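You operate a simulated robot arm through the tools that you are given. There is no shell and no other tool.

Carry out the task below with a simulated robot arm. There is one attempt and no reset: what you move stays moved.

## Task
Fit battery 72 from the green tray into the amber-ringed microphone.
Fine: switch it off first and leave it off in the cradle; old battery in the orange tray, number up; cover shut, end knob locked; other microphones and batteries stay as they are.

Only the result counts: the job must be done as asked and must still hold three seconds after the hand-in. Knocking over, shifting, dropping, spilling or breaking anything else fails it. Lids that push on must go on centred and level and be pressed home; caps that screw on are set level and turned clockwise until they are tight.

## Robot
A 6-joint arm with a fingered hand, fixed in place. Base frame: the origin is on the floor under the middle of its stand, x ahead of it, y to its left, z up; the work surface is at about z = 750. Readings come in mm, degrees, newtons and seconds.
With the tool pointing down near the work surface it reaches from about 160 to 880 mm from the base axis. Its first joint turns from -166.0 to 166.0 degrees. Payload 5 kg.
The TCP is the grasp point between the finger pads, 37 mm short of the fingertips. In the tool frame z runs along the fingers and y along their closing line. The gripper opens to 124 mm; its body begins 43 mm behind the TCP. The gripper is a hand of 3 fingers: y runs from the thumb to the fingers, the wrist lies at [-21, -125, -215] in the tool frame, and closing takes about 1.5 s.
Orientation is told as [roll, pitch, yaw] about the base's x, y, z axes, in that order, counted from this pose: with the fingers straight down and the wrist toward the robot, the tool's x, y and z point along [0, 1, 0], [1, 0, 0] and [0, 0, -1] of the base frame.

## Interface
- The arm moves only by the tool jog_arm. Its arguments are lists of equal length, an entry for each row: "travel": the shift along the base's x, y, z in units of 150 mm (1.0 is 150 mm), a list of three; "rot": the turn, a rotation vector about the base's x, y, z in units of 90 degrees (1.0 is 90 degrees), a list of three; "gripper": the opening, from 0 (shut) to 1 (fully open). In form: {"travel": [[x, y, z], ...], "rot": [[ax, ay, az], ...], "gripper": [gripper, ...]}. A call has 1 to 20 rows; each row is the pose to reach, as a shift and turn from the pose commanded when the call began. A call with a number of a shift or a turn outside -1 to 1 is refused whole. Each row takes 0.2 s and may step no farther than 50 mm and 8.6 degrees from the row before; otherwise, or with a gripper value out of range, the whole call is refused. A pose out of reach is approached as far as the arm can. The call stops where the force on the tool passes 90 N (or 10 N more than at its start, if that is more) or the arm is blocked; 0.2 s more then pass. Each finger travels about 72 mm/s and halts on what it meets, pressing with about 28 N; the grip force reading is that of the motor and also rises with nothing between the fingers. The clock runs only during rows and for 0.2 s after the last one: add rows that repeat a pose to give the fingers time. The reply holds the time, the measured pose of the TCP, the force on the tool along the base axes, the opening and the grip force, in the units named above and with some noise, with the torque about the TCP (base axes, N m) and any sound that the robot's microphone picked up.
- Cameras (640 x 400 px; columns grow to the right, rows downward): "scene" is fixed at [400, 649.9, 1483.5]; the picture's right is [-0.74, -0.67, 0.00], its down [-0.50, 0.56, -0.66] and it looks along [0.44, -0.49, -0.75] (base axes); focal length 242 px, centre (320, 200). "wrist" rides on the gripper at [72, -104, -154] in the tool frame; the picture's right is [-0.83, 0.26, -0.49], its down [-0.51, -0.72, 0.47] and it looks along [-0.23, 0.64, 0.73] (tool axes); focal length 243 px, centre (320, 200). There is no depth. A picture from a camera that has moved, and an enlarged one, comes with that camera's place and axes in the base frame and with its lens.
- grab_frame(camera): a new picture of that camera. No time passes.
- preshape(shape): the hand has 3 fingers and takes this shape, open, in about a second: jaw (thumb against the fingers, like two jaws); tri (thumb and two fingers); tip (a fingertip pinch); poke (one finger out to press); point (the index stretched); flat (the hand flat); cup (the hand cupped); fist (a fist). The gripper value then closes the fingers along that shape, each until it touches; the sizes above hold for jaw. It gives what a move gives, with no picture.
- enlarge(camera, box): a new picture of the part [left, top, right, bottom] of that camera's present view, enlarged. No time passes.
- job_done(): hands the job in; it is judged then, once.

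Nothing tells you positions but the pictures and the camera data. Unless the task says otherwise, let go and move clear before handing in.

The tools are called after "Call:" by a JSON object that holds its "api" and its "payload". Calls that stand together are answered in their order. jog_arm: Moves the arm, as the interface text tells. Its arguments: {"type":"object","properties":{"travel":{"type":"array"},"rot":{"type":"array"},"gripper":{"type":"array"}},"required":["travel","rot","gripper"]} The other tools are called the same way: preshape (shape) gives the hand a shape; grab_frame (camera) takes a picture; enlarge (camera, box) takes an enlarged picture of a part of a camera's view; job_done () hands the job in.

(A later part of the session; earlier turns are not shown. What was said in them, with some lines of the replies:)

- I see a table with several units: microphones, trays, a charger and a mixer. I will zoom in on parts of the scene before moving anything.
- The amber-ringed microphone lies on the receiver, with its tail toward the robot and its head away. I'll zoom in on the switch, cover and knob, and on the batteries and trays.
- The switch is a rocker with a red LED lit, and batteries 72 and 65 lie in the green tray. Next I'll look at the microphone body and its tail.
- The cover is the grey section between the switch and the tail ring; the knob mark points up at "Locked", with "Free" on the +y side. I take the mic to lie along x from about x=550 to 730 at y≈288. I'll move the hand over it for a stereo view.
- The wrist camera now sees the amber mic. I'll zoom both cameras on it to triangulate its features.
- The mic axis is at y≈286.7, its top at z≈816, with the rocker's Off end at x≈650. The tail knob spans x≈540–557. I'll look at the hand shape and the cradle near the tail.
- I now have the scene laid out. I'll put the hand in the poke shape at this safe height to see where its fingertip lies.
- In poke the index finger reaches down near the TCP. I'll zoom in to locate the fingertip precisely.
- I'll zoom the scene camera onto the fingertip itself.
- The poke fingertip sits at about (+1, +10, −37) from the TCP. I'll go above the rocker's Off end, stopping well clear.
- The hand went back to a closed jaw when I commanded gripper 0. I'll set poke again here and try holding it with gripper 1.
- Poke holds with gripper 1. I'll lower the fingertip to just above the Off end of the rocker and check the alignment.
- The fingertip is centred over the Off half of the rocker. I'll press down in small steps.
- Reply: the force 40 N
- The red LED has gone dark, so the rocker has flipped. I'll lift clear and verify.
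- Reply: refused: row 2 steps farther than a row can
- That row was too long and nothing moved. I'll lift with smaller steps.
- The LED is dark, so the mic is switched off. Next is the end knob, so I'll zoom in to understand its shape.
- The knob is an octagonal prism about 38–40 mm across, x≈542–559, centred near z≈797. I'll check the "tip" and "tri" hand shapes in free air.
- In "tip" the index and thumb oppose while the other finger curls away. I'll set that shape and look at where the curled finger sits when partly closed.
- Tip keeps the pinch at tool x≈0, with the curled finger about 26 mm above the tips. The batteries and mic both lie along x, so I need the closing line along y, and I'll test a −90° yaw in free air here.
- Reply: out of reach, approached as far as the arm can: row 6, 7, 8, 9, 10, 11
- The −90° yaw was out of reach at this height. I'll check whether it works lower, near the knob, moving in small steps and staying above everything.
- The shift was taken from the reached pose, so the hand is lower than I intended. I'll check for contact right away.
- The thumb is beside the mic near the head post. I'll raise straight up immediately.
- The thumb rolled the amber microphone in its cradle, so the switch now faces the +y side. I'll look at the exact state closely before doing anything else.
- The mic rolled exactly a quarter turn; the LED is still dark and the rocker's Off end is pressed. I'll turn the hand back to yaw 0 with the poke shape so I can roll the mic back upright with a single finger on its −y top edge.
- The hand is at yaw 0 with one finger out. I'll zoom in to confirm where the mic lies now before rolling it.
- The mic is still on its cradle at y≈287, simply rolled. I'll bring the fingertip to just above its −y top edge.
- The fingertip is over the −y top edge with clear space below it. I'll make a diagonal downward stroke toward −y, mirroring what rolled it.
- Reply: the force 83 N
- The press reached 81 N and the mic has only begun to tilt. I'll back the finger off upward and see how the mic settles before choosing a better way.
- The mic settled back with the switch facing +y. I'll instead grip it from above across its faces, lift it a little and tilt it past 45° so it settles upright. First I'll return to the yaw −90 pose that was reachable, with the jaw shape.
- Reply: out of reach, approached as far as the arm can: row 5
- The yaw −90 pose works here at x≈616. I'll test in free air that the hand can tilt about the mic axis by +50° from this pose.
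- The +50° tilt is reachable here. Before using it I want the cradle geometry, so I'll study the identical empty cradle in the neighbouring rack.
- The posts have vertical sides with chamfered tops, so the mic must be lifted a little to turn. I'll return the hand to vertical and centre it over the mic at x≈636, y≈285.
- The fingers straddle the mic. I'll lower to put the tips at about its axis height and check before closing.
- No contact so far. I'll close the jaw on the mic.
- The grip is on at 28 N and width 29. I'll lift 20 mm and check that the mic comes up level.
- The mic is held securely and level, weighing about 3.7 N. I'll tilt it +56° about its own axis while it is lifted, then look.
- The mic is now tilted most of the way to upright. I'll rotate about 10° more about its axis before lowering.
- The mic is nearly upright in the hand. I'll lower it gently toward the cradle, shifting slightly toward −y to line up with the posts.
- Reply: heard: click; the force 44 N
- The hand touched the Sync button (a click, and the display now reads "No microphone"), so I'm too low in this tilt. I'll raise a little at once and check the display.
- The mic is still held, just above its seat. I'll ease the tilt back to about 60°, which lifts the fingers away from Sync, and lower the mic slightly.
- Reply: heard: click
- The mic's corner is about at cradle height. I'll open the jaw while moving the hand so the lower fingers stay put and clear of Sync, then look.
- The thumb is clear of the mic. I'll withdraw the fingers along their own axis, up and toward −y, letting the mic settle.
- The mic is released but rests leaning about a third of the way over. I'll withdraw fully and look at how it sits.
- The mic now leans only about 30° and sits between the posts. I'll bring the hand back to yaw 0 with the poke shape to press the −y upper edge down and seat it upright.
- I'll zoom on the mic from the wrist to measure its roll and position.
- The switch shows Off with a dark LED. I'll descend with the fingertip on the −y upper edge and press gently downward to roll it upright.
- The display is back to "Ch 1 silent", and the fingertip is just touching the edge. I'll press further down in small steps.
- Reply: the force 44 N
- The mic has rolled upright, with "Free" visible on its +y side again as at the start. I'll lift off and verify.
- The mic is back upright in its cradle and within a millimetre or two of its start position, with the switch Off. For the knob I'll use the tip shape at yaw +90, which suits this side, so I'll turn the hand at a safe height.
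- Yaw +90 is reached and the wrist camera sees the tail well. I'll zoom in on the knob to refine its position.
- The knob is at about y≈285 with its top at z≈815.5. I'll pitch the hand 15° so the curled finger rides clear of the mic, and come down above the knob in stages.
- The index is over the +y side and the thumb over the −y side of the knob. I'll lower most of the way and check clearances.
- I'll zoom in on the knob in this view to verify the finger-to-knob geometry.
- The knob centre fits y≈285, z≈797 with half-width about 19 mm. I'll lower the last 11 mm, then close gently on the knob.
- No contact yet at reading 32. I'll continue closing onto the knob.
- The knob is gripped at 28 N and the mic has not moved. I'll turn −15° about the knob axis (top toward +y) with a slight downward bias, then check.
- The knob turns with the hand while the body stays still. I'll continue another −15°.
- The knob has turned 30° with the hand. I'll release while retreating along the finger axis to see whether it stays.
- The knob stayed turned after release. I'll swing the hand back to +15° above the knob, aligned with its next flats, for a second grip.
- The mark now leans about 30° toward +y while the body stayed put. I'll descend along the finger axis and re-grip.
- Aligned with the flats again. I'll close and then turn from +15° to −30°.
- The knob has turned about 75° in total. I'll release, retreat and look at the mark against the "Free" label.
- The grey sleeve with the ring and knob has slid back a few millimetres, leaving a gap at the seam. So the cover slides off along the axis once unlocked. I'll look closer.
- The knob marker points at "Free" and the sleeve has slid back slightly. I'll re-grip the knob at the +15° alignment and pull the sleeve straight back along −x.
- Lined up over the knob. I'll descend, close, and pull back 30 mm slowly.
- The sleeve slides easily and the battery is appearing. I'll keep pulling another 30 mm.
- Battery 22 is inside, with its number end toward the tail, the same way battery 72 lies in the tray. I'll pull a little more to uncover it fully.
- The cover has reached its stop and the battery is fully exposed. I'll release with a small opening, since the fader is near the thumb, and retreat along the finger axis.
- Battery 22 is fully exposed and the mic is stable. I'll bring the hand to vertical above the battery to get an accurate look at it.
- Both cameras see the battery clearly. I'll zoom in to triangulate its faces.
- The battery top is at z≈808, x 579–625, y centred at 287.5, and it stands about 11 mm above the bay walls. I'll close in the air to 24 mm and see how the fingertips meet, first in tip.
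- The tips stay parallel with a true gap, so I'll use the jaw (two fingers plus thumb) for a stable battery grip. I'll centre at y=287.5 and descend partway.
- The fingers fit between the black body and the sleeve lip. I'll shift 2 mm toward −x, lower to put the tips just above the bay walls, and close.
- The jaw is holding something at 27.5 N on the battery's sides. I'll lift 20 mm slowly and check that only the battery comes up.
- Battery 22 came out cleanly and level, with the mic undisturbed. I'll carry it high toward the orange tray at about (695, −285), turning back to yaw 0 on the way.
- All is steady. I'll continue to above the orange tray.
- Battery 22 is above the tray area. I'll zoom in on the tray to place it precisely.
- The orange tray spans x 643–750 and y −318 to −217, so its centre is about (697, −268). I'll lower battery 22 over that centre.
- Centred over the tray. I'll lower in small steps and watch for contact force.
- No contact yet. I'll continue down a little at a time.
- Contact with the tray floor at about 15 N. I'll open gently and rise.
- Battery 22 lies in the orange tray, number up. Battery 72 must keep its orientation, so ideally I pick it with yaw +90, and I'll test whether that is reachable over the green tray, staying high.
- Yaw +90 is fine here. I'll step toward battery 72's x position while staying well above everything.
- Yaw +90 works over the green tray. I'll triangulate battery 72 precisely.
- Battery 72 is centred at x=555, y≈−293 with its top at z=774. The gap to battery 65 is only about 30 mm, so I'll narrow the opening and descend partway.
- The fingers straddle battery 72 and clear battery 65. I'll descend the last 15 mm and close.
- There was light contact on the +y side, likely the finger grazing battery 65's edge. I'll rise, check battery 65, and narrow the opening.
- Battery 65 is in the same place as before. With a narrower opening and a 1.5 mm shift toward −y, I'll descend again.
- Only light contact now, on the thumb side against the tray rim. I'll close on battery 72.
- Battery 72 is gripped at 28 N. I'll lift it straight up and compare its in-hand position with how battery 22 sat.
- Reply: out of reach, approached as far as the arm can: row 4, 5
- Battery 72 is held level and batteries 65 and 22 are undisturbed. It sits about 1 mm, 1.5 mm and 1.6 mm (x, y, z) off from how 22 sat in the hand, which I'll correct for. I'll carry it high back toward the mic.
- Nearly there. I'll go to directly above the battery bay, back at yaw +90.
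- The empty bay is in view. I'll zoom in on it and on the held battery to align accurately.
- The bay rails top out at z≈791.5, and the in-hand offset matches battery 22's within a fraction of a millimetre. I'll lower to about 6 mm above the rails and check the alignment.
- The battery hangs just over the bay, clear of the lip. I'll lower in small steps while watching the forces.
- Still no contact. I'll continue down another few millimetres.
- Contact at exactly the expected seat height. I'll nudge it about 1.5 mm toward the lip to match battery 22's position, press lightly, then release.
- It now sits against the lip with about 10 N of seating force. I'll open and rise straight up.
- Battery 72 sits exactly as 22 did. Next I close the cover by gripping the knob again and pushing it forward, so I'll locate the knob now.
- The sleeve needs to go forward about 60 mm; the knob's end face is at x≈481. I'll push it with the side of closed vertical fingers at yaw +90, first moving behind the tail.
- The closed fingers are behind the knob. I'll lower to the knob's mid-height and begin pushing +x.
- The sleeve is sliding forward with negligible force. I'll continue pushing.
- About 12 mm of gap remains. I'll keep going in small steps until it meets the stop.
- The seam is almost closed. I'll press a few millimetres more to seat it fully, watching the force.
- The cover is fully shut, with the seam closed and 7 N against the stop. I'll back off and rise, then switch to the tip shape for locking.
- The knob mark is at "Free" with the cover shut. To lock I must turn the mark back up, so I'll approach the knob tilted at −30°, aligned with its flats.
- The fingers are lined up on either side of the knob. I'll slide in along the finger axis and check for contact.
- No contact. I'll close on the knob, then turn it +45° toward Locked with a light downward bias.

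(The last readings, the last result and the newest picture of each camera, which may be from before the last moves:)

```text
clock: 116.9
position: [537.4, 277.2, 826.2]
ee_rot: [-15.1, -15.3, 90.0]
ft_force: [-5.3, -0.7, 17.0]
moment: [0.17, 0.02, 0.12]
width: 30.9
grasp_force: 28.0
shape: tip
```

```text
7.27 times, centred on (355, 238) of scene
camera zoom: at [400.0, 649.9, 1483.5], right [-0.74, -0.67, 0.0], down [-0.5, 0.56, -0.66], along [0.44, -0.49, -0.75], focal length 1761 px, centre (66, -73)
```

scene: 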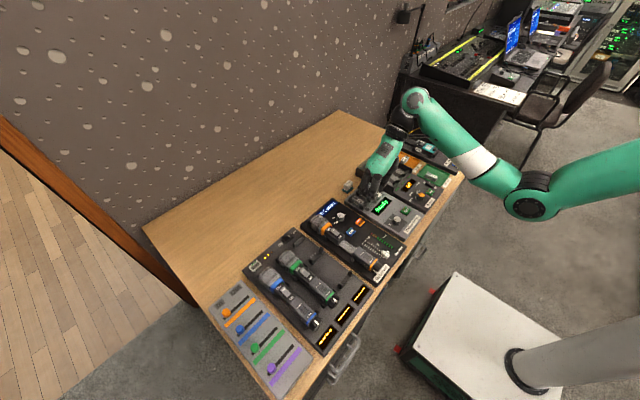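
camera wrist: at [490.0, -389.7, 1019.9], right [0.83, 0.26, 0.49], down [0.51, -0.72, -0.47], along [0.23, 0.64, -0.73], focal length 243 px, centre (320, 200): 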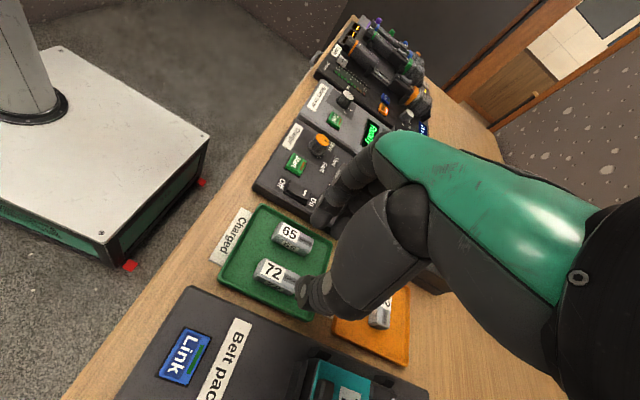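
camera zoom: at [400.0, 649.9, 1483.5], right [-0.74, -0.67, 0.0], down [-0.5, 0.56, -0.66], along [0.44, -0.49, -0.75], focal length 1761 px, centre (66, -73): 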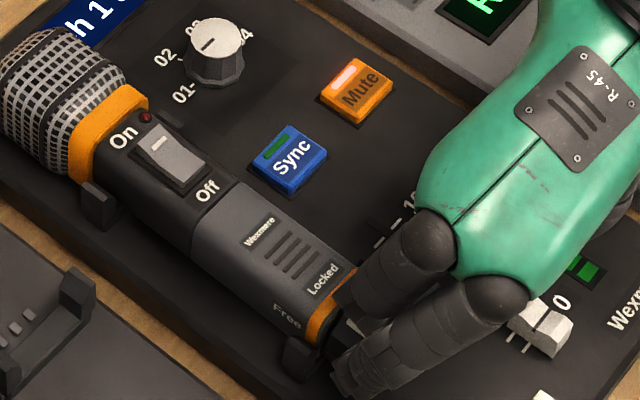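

The knob followed the hand. I'll open fully in place first, so the cover isn't dragged, then rise straight up.

Call:
{"api": "jog_arm", "payload": {"travel": [[0, 0, 0.0], [0, 0, 0.01], [0, 0, 0.015], [0, -0.03, 0.1], [0, -0.06, 0.22], [0, -0.06, 0.35]], "rot": [[0, 0, 0], [0, 0, 0], [0, 0, 0], [0, 0, 0], [0, 0, 0], [0, 0, 0]], "gripper": [0.32, 0.38, 0.4, 0.4, 0.4, 0.4]}}

Call:
{"api": "enlarge", "payload": {"camera": "wrist", "box": [230, 190, 370, 320]}}

Call:
{"api": "enlarge", "payload": {"camera": "scene", "box": [330, 215, 380, 262]}}

```text
clock: 118.3
position: [536.6, 267.7, 878.0]
ee_rot: [-15.0, -15.0, 90.0]
ft_force: [0.1, -0.1, -0.7]
moment: [0.01, 0.01, -0.01]
width: 49.4
grasp_force: 0.0
shape: tip
```

```text
3.08 times, centred on (300, 255) of wrist
camera zoom: at [427.4, 133.6, 976.6], right [0.67, 0.07, 0.73], down [0.61, -0.61, -0.5], along [0.41, 0.79, -0.46], focal length 746 px, centre (382, 31)
```

zoom: 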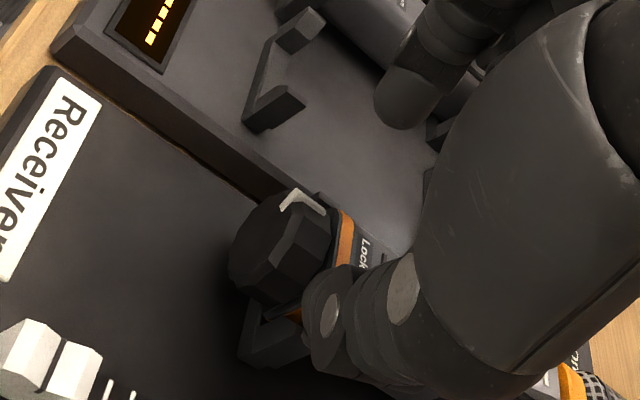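

```text
8.51 times, centred on (355, 238) of scene
camera zoom: at [400.0, 649.9, 1483.5], right [-0.74, -0.67, 0.0], down [-0.5, 0.56, -0.66], along [0.44, -0.49, -0.75], focal length 2061 px, centre (22, -128)
```

zoom: 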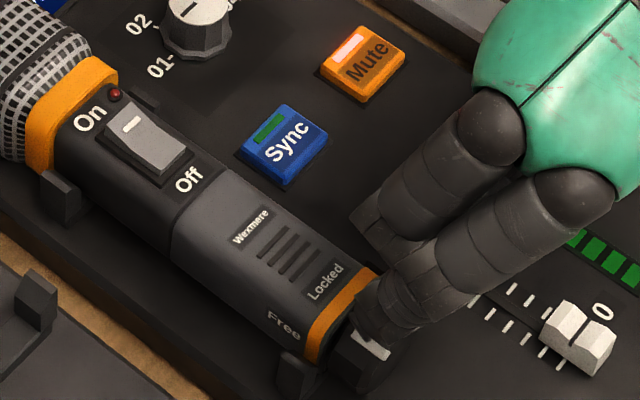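

The cover stayed shut and the mark has come up to about 30° from the top. I'll swing back to −30° above the knob and re-grip.

Call:
{"api": "jog_arm", "payload": {"travel": [[0, 0.057, 0.02], [0, 0.113, 0.03], [0, 0.17, 0.03], [0, 0.227, 0.02], [0, 0.283, 0.0], [0, 0.34, -0.06], [0, 0.34, -0.153]], "rot": [[-0.0833, 0, 0], [-0.1667, 0, 0], [-0.25, 0, 0], [-0.3333, 0, 0], [-0.4167, 0, 0], [-0.5, 0, 0], [-0.5, 0, 0]], "gripper": [0.4, 0.35, 0.3, 0.29, 0.29, 0.29, 0.29]}}

Call:
{"api": "enlarge", "payload": {"camera": "wrist", "box": [250, 190, 370, 310]}}

Call:
{"api": "jog_arm", "payload": {"travel": [[0, -0.05, -0.09], [0, -0.105, -0.19]], "rot": [[0, 0, 0], [0, 0, 0]], "gripper": [0.29, 0.29]}}

Call:
{"api": "enlarge", "payload": {"camera": "wrist", "box": [270, 190, 370, 300]}}

```text
clock: 119.9
position: [537.3, 319.8, 855.7]
ee_rot: [-14.9, 30.0, 90.1]
ft_force: [0.0, 0.0, -0.4]
moment: [0.0, -0.02, -0.03]
width: 36.3
grasp_force: 0.0
shape: tip
```

```text
3.33 times, centred on (310, 250) of wrist
camera zoom: at [427.2, 294.2, 1020.2], right [0.67, 0.57, 0.47], down [0.61, -0.79, 0.08], along [0.41, 0.23, -0.88], focal length 809 px, centre (353, 33)
```

zoom: 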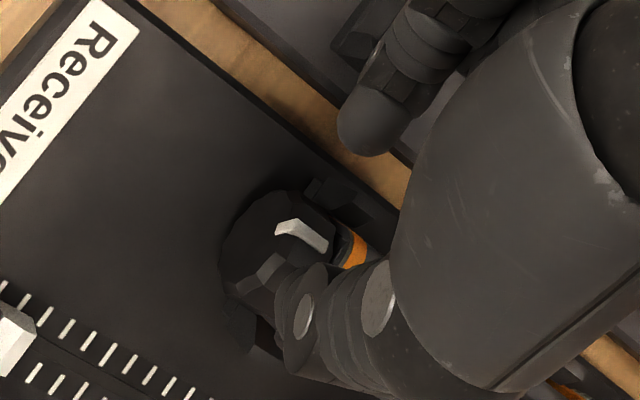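

```text
clock: 120.5
position: [536.4, 304.1, 826.0]
ee_rot: [-14.9, 29.9, 90.0]
ft_force: [-0.6, 0.3, 0.7]
moment: [-0.01, 0.0, 0.02]
width: 36.7
grasp_force: 0.1
shape: tip
```

```text
3.64 times, centred on (320, 245) of wrist
camera zoom: at [427.2, 278.1, 991.3], right [0.67, 0.57, 0.47], down [0.61, -0.79, 0.08], along [0.41, 0.23, -0.88], focal length 882 px, centre (320, 36)
```

zoom: 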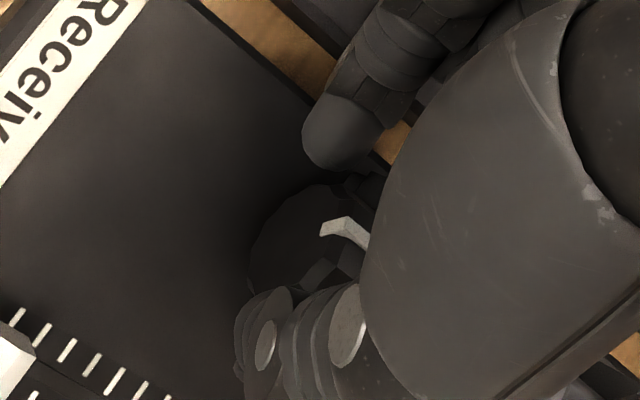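

The mark sits about 30° from Locked, just as after my first unlocking step. I'll close and turn +30°.

Call:
{"api": "jog_arm", "payload": {"travel": [[0, 0, 0], [0, 0, 0], [0, 0, 0], [0, 0, 0]], "rot": [[0, 0, 0], [0, 0, 0], [0, 0, 0], [0, 0, 0]], "gripper": [0.22, 0.15, 0.07, 0.0]}}

Call:
{"api": "jog_arm", "payload": {"travel": [[0, -0.0257, 0.003], [0, -0.0523, 0.002], [0, -0.0803, 0.007], [0, -0.1083, 0.009]], "rot": [[0.0833, 0, 0], [0.1667, 0, 0], [0.25, 0, 0], [0.3333, 0, 0]], "gripper": [0, 0, 0, 0]}}

Call:
{"api": "enlarge", "payload": {"camera": "wrist", "box": [270, 190, 370, 300]}}

Call:
{"api": "enlarge", "payload": {"camera": "scene", "box": [320, 210, 390, 265]}}

```text
clock: 121.5
position: [536.0, 304.0, 826.8]
ee_rot: [-15.0, 29.9, 90.0]
ft_force: [-2.5, 0.4, 1.9]
moment: [-0.03, 0.1, 0.01]
width: 27.7
grasp_force: 28.3
shape: tip
```

```text
clock: 122.5
position: [535.8, 288.4, 829.3]
ee_rot: [-15.2, -0.2, 90.1]
ft_force: [-13.2, -3.2, 35.4]
moment: [-0.19, 0.07, -0.03]
width: 29.2
grasp_force: 28.3
shape: tip
```

```text
3.64 times, centred on (320, 245) of wrist
camera zoom: at [426.7, 183.0, 959.0], right [0.67, 0.26, 0.69], down [0.61, -0.72, -0.33], along [0.41, 0.64, -0.64], focal length 882 px, centre (320, 36)
```

zoom: 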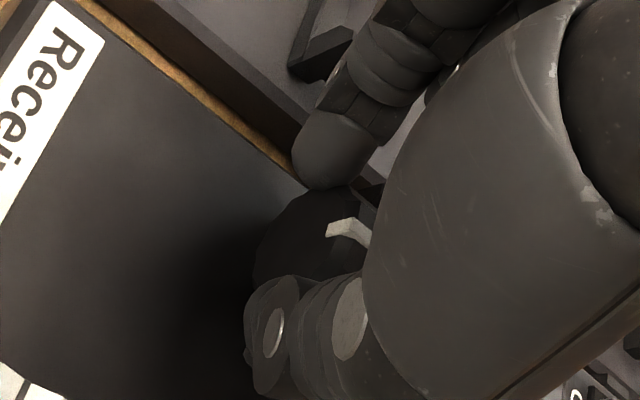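

```text
7.27 times, centred on (355, 238) of scene
camera zoom: at [400.0, 649.9, 1483.5], right [-0.74, -0.67, 0.0], down [-0.5, 0.56, -0.66], along [0.44, -0.49, -0.75], focal length 1761 px, centre (66, -73)
```

zoom: 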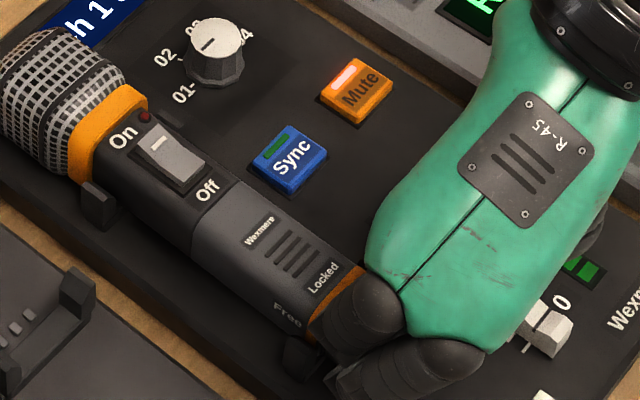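

The turn is complete to θ=0 with moderate force. I'll open in place, rise straight up and check the mark against "Locked".

Call:
{"api": "jog_arm", "payload": {"travel": [[0, 0, 0.01], [0, 0, 0.02], [0, 0, 0.025], [0, 0, 0.12], [0, 0, 0.3], [0, -0.05, 0.55], [-0.1, -0.1, 0.75]], "rot": [[0, 0, 0], [0, 0, 0], [0, 0, 0], [0, 0, 0], [0, 0, 0], [0, 0, 0], [0, 0, 0]], "gripper": [0.32, 0.38, 0.42, 0.45, 0.45, 0.45, 0.45]}}

Call:
{"api": "enlarge", "payload": {"camera": "scene", "box": [345, 240, 375, 262]}}

Call:
{"api": "enlarge", "payload": {"camera": "wrist", "box": [240, 220, 330, 310]}}

Call:
{"api": "enlarge", "payload": {"camera": "scene", "box": [305, 205, 385, 265]}}

```text
clock: 124.1
position: [520.1, 272.1, 939.9]
ee_rot: [-15.0, 0.0, 90.1]
ft_force: [0.2, -0.2, -0.2]
moment: [0.02, -0.01, 0.01]
width: 55.4
grasp_force: 0.0
shape: tip
```

```text
16.00 times, centred on (360, 251) of scene
camera zoom: at [400.0, 649.9, 1483.5], right [-0.74, -0.67, 0.0], down [-0.5, 0.56, -0.66], along [0.44, -0.49, -0.75], focal length 3874 px, centre (-320, -616)
```

zoom: 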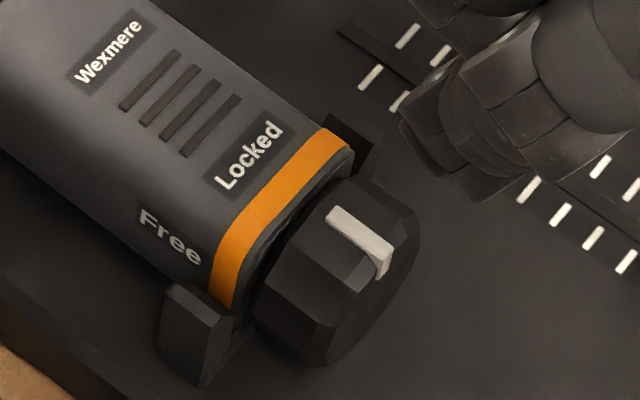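

```text
4.44 times, centred on (285, 265) of wrist
camera zoom: at [411.7, 168.1, 1070.1], right [0.67, 0.26, 0.69], down [0.61, -0.72, -0.32], along [0.41, 0.64, -0.65], focal length 1078 px, centre (476, -89)
```

zoom: 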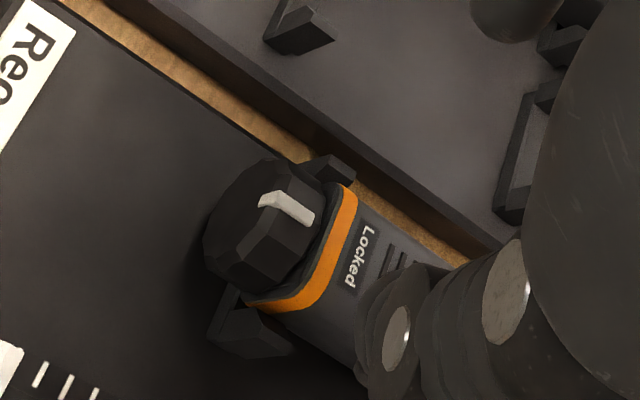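

```text
6.67 times, centred on (345, 235) of scene
camera zoom: at [400.0, 649.9, 1483.5], right [-0.74, -0.67, 0.0], down [-0.5, 0.56, -0.66], along [0.44, -0.49, -0.75], focal length 1614 px, centre (153, -33)
```

zoom: 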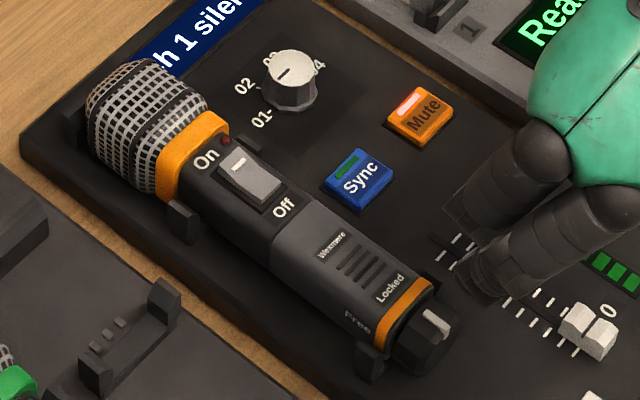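

The mark is back on top, in line with "Locked" (triangulated at y≈287.3, the same as the label). I'll verify the seam, the switch and the surroundings closely.

Call:
{"api": "enlarge", "payload": {"camera": "scene", "box": [335, 225, 365, 247]}}

Call:
{"api": "enlarge", "payload": {"camera": "scene", "box": [305, 205, 375, 260]}}

Call:
{"api": "enlarge", "payload": {"camera": "scene", "box": [318, 212, 348, 234]}}

Call:
{"api": "enlarge", "payload": {"camera": "scene", "box": [340, 130, 480, 220]}}

Call:
{"api": "enlarge", "payload": {"camera": "scene", "box": [200, 220, 380, 400]}}

```text
16.00 times, centred on (350, 236) of scene
camera zoom: at [400.0, 649.9, 1483.5], right [-0.74, -0.67, 0.0], down [-0.5, 0.56, -0.66], along [0.44, -0.49, -0.75], focal length 3874 px, centre (-160, -376)
```

zoom: 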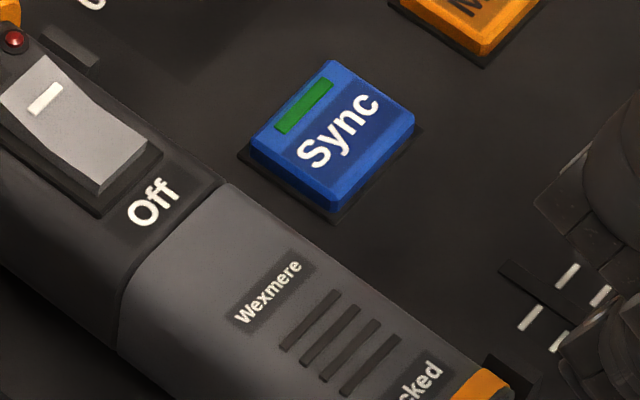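

```text
7.27 times, centred on (340, 232) of scene
camera zoom: at [400.0, 649.9, 1483.5], right [-0.74, -0.67, 0.0], down [-0.5, 0.56, -0.66], along [0.44, -0.49, -0.75], focal length 1761 px, centre (174, -36)
```

zoom: 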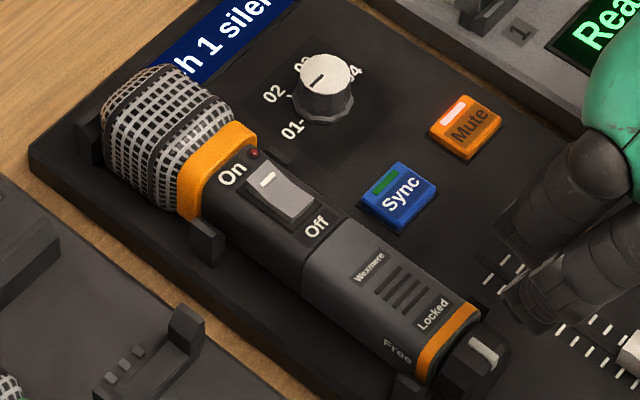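

```text
16.00 times, centred on (333, 223) of scene
camera zoom: at [400.0, 649.9, 1483.5], right [-0.74, -0.67, 0.0], down [-0.5, 0.56, -0.66], along [0.44, -0.49, -0.75], focal length 3874 px, centre (112, -168)
```

zoom: 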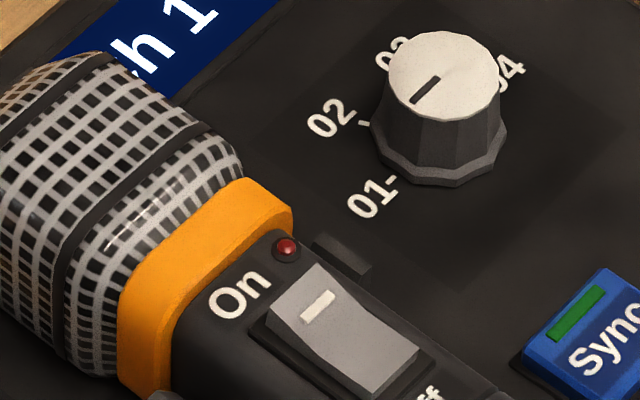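

```text
4.44 times, centred on (410, 175) of scene
camera zoom: at [400.0, 649.9, 1483.5], right [-0.74, -0.67, 0.0], down [-0.5, 0.56, -0.66], along [0.44, -0.49, -0.75], focal length 1076 px, centre (-80, 311)
```

zoom: 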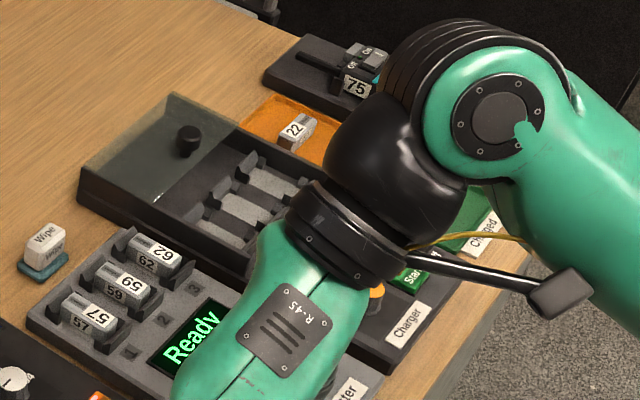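

```text
2.22 times, centred on (290, 310) of scene
camera zoom: at [400.0, 649.9, 1483.5], right [-0.74, -0.67, 0.0], down [-0.5, 0.56, -0.66], along [0.44, -0.49, -0.75], focal length 538 px, centre (387, -44)
```

zoom: 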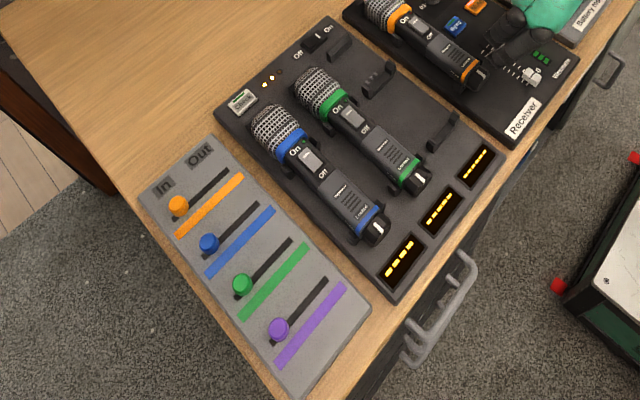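

The cover is shut, the knob locked and the LED dark, and the other mics and mixer look untouched. I'll move the hand clear and take a last look at the trays.

Call:
{"api": "jog_arm", "payload": {"travel": [[0, -0.1, 0.2], [0, -0.3, 0.4], [0, -0.55, 0.5], [0, -0.8, 0.55], [0, -0.95, 0.6]], "rot": [[0, 0.04, -0.06], [0, 0.08, -0.12], [0, 0.12, -0.18], [0, 0.16, -0.24], [0, 0.1667, -0.3]], "gripper": [0.5, 0.5, 0.5, 0.5, 0.5]}}

Call:
{"api": "grab_frame", "payload": {"camera": "scene"}}

Call:
{"api": "enlarge", "payload": {"camera": "scene", "box": [380, 125, 460, 190]}}

Call:
{"api": "enlarge", "payload": {"camera": "scene", "box": [300, 195, 420, 285]}}

Call:
{"api": "enlarge", "payload": {"camera": "scene", "box": [350, 243, 374, 261]}}

```text
clock: 125.3
position: [520.5, 129.9, 1030.3]
ee_rot: [-0.5, 3.4, 63.3]
ft_force: [0.2, 0.3, -0.4]
moment: [0.02, 0.01, 0.0]
width: 61.6
grasp_force: 0.0
shape: tip
```

```text
taken
```

scene: 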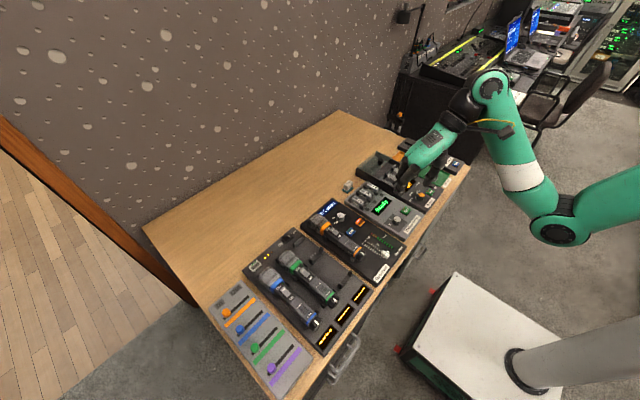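

```text
6.15 times, centred on (420, 158) of scene
camera zoom: at [400.0, 649.9, 1483.5], right [-0.74, -0.67, 0.0], down [-0.5, 0.56, -0.66], along [0.44, -0.49, -0.75], focal length 1490 px, centre (-295, 462)
```

zoom: 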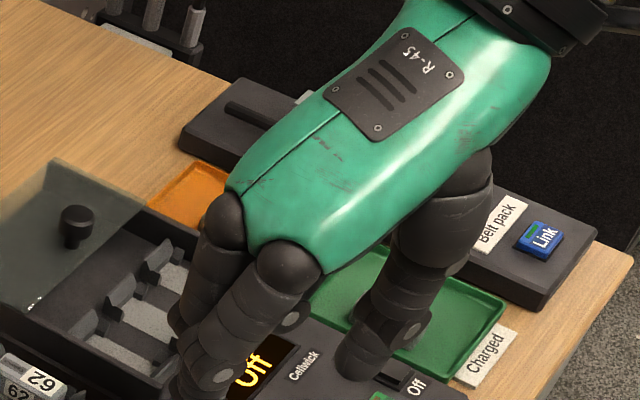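

```text
4.44 times, centred on (360, 240) of scene
camera zoom: at [400.0, 649.9, 1483.5], right [-0.74, -0.67, 0.0], down [-0.5, 0.56, -0.66], along [0.44, -0.49, -0.75], focal length 1076 px, centre (142, 22)
```

zoom: 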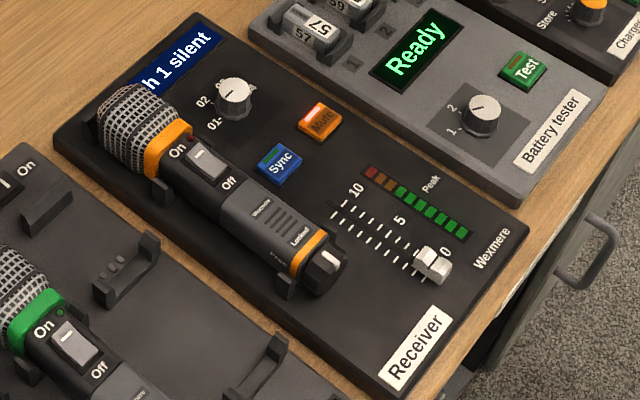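

```text
16.00 times, centred on (362, 252) of scene
camera zoom: at [400.0, 649.9, 1483.5], right [-0.74, -0.67, 0.0], down [-0.5, 0.56, -0.66], along [0.44, -0.49, -0.75], focal length 3874 px, centre (-352, -632)
```

zoom: 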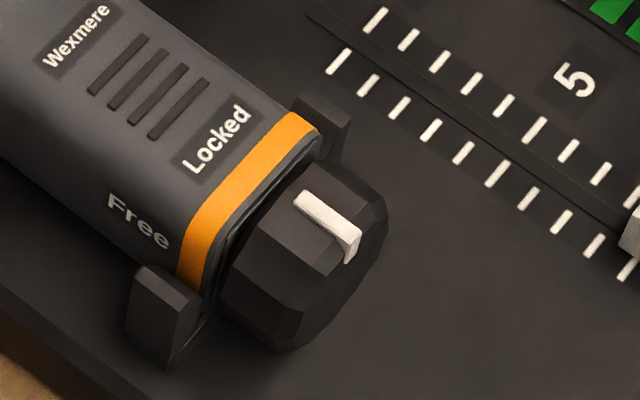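

The knob mark sits relative to "Locked" exactly as at the start. The trays are hidden behind the arm, so I'll raise it further and confirm them before handing in.

Call:
{"api": "jog_arm", "payload": {"travel": [[-0.1, 0.2, 0.2], [-0.2, 0.4, 0.4], [-0.3, 0.6, 0.6]], "rot": [[0, 0, -0.08], [0, 0, -0.16], [0, 0, -0.24]], "gripper": [0.5, 0.5, 0.5]}}

Call:
{"api": "enlarge", "payload": {"camera": "scene", "box": [350, 115, 470, 205]}}

Call:
{"api": "grab_frame", "payload": {"camera": "wrist"}}

```text
clock: 126.1
position: [484.1, 225.4, 1088.8]
ee_rot: [-0.7, 3.1, 41.6]
ft_force: [0.1, -0.3, 0.8]
moment: [0.04, -0.01, -0.01]
width: 61.5
grasp_force: 0.0
shape: tip
out of reach, approached as far as the arm can: row 2, 3
```

```text
4.44 times, centred on (410, 160) of scene
camera zoom: at [400.0, 649.9, 1483.5], right [-0.74, -0.67, 0.0], down [-0.5, 0.56, -0.66], along [0.44, -0.49, -0.75], focal length 1076 px, centre (-80, 378)
```

zoom: 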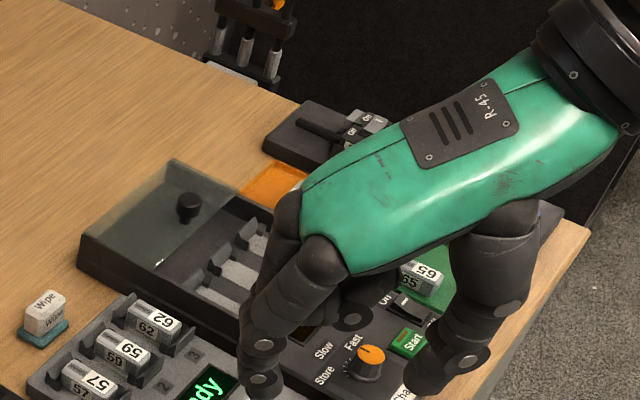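

```text
taken
camera wrist: at [363.9, 218.5, 1247.1], right [0.76, -0.43, 0.49], down [-0.22, -0.88, -0.43], along [0.61, 0.22, -0.76], focal length 243 px, centre (320, 200)
```

wrist: 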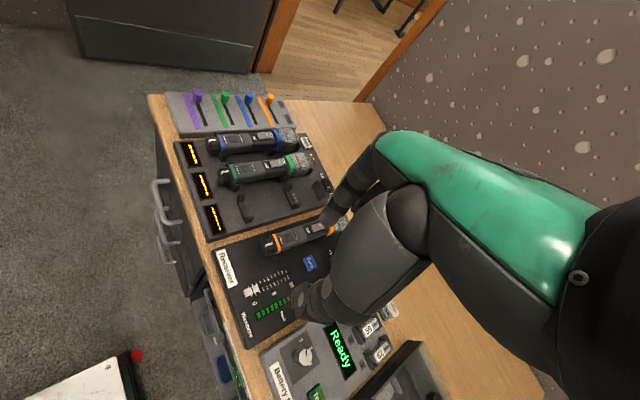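

The hand still blocks the line of sight. I'll go back to the starting pose, from which the trays were visible.

Call:
{"api": "jog_arm", "payload": {"travel": [[0.25, -0.1, 0.02], [0.5, -0.25, 0.05], [0.75, -0.4, 0.1], [0.95, -0.55, 0.2]], "rot": [[0, 0, -0.09], [0, 0, -0.18], [0, 0, -0.27], [0, 0, -0.36]], "gripper": [0.5, 0.5, 0.5, 0.5]}}

Call:
{"api": "jog_arm", "payload": {"travel": [[0.25, -0.15, 0.1], [0.5, -0.3, 0.2], [0.7, -0.45, 0.3]], "rot": [[0, 0, -0.05], [0, 0, -0.1], [0, 0, -0.1]], "gripper": [0.5, 0.5, 0.5]}}

Call:
{"api": "enlarge", "payload": {"camera": "scene", "box": [350, 125, 470, 215]}}

Call:
{"api": "enlarge", "payload": {"camera": "scene", "box": [300, 195, 420, 285]}}

Call:
{"api": "grab_frame", "payload": {"camera": "scene"}}

```text
clock: 127.1
position: [627.9, 144.7, 1120.0]
ee_rot: [-0.5, 3.5, 9.2]
ft_force: [0.9, 0.4, -0.4]
moment: [-0.01, -0.02, -0.02]
width: 61.7
grasp_force: 0.0
shape: tip
```

```text
clock: 127.9
position: [731.6, 77.0, 1164.3]
ee_rot: [-0.6, 3.4, 0.3]
ft_force: [-0.9, 0.9, 0.1]
moment: [-0.05, 0.0, -0.01]
width: 61.8
grasp_force: 0.1
shape: tip
```

```text
4.44 times, centred on (410, 170) of scene
camera zoom: at [400.0, 649.9, 1483.5], right [-0.74, -0.67, 0.0], down [-0.5, 0.56, -0.66], along [0.44, -0.49, -0.75], focal length 1076 px, centre (-80, 333)
```

zoom: 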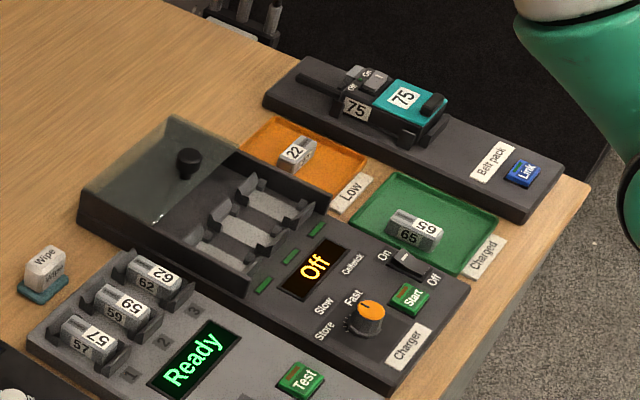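

```text
4.44 times, centred on (360, 240) of scene
camera zoom: at [400.0, 649.9, 1483.5], right [-0.74, -0.67, 0.0], down [-0.5, 0.56, -0.66], along [0.44, -0.49, -0.75], focal length 1076 px, centre (142, 22)
```

zoom: 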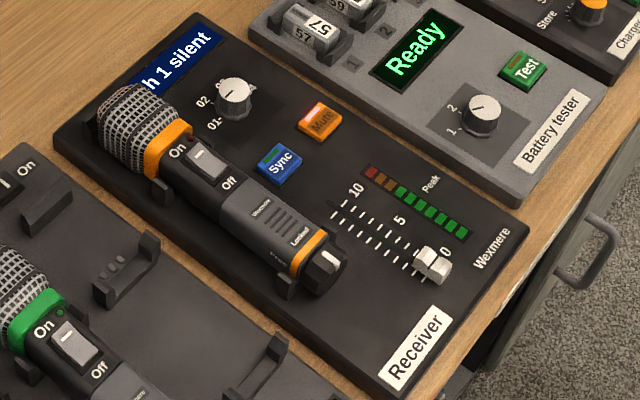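

```text
taken
```

scene: 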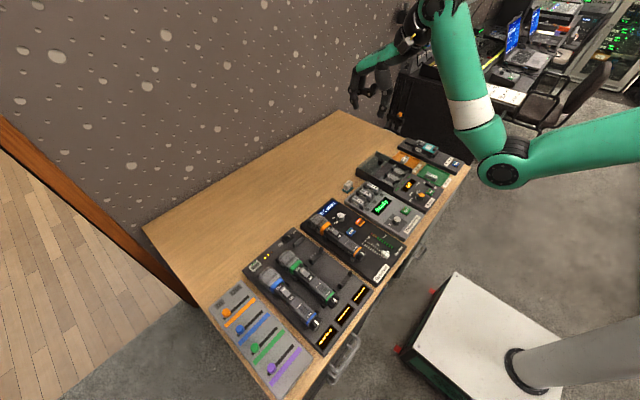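

Battery 22 is in the orange tray with its number up, and battery 65 and the other items look unmoved. The amber-ringed mic holds battery 72, is switched off in its cradle, and has its cover shut and knob at Locked. The hand is clear, so I'm handing in.

Call:
{"api": "job_done", "payload": {}}

```text
The job is handed in.
```

I fitted battery 72 into the amber-ringed microphone and handed the job in. The result has not come back yet.

- **Microphone:** it is switched off (LED dark) and back in the receiver's cradle. The cover is shut and the knob mark points to "Locked", as it did at the start.
- **Batteries:** old battery 22 is in the orange tray, number up. Battery 65 is still in the green tray, and the tester batteries are untouched.

Three things went off plan along the way:

- **Rolled microphone:** my thumb rolled the microphone a quarter turn in its cradle early on. I lifted it, turned it back and pressed it upright. It now sits about 2 mm further toward the head end than at the start.
- **Sync button:** a finger pressed the receiver's Sync button while I was doing that, with one or two clicks heard. The display read "No microphone" for a few seconds, then went back to "Ch 1 silent".
- **Battery 65:** a finger touched it lightly while I was reaching for 72. It did not visibly move.
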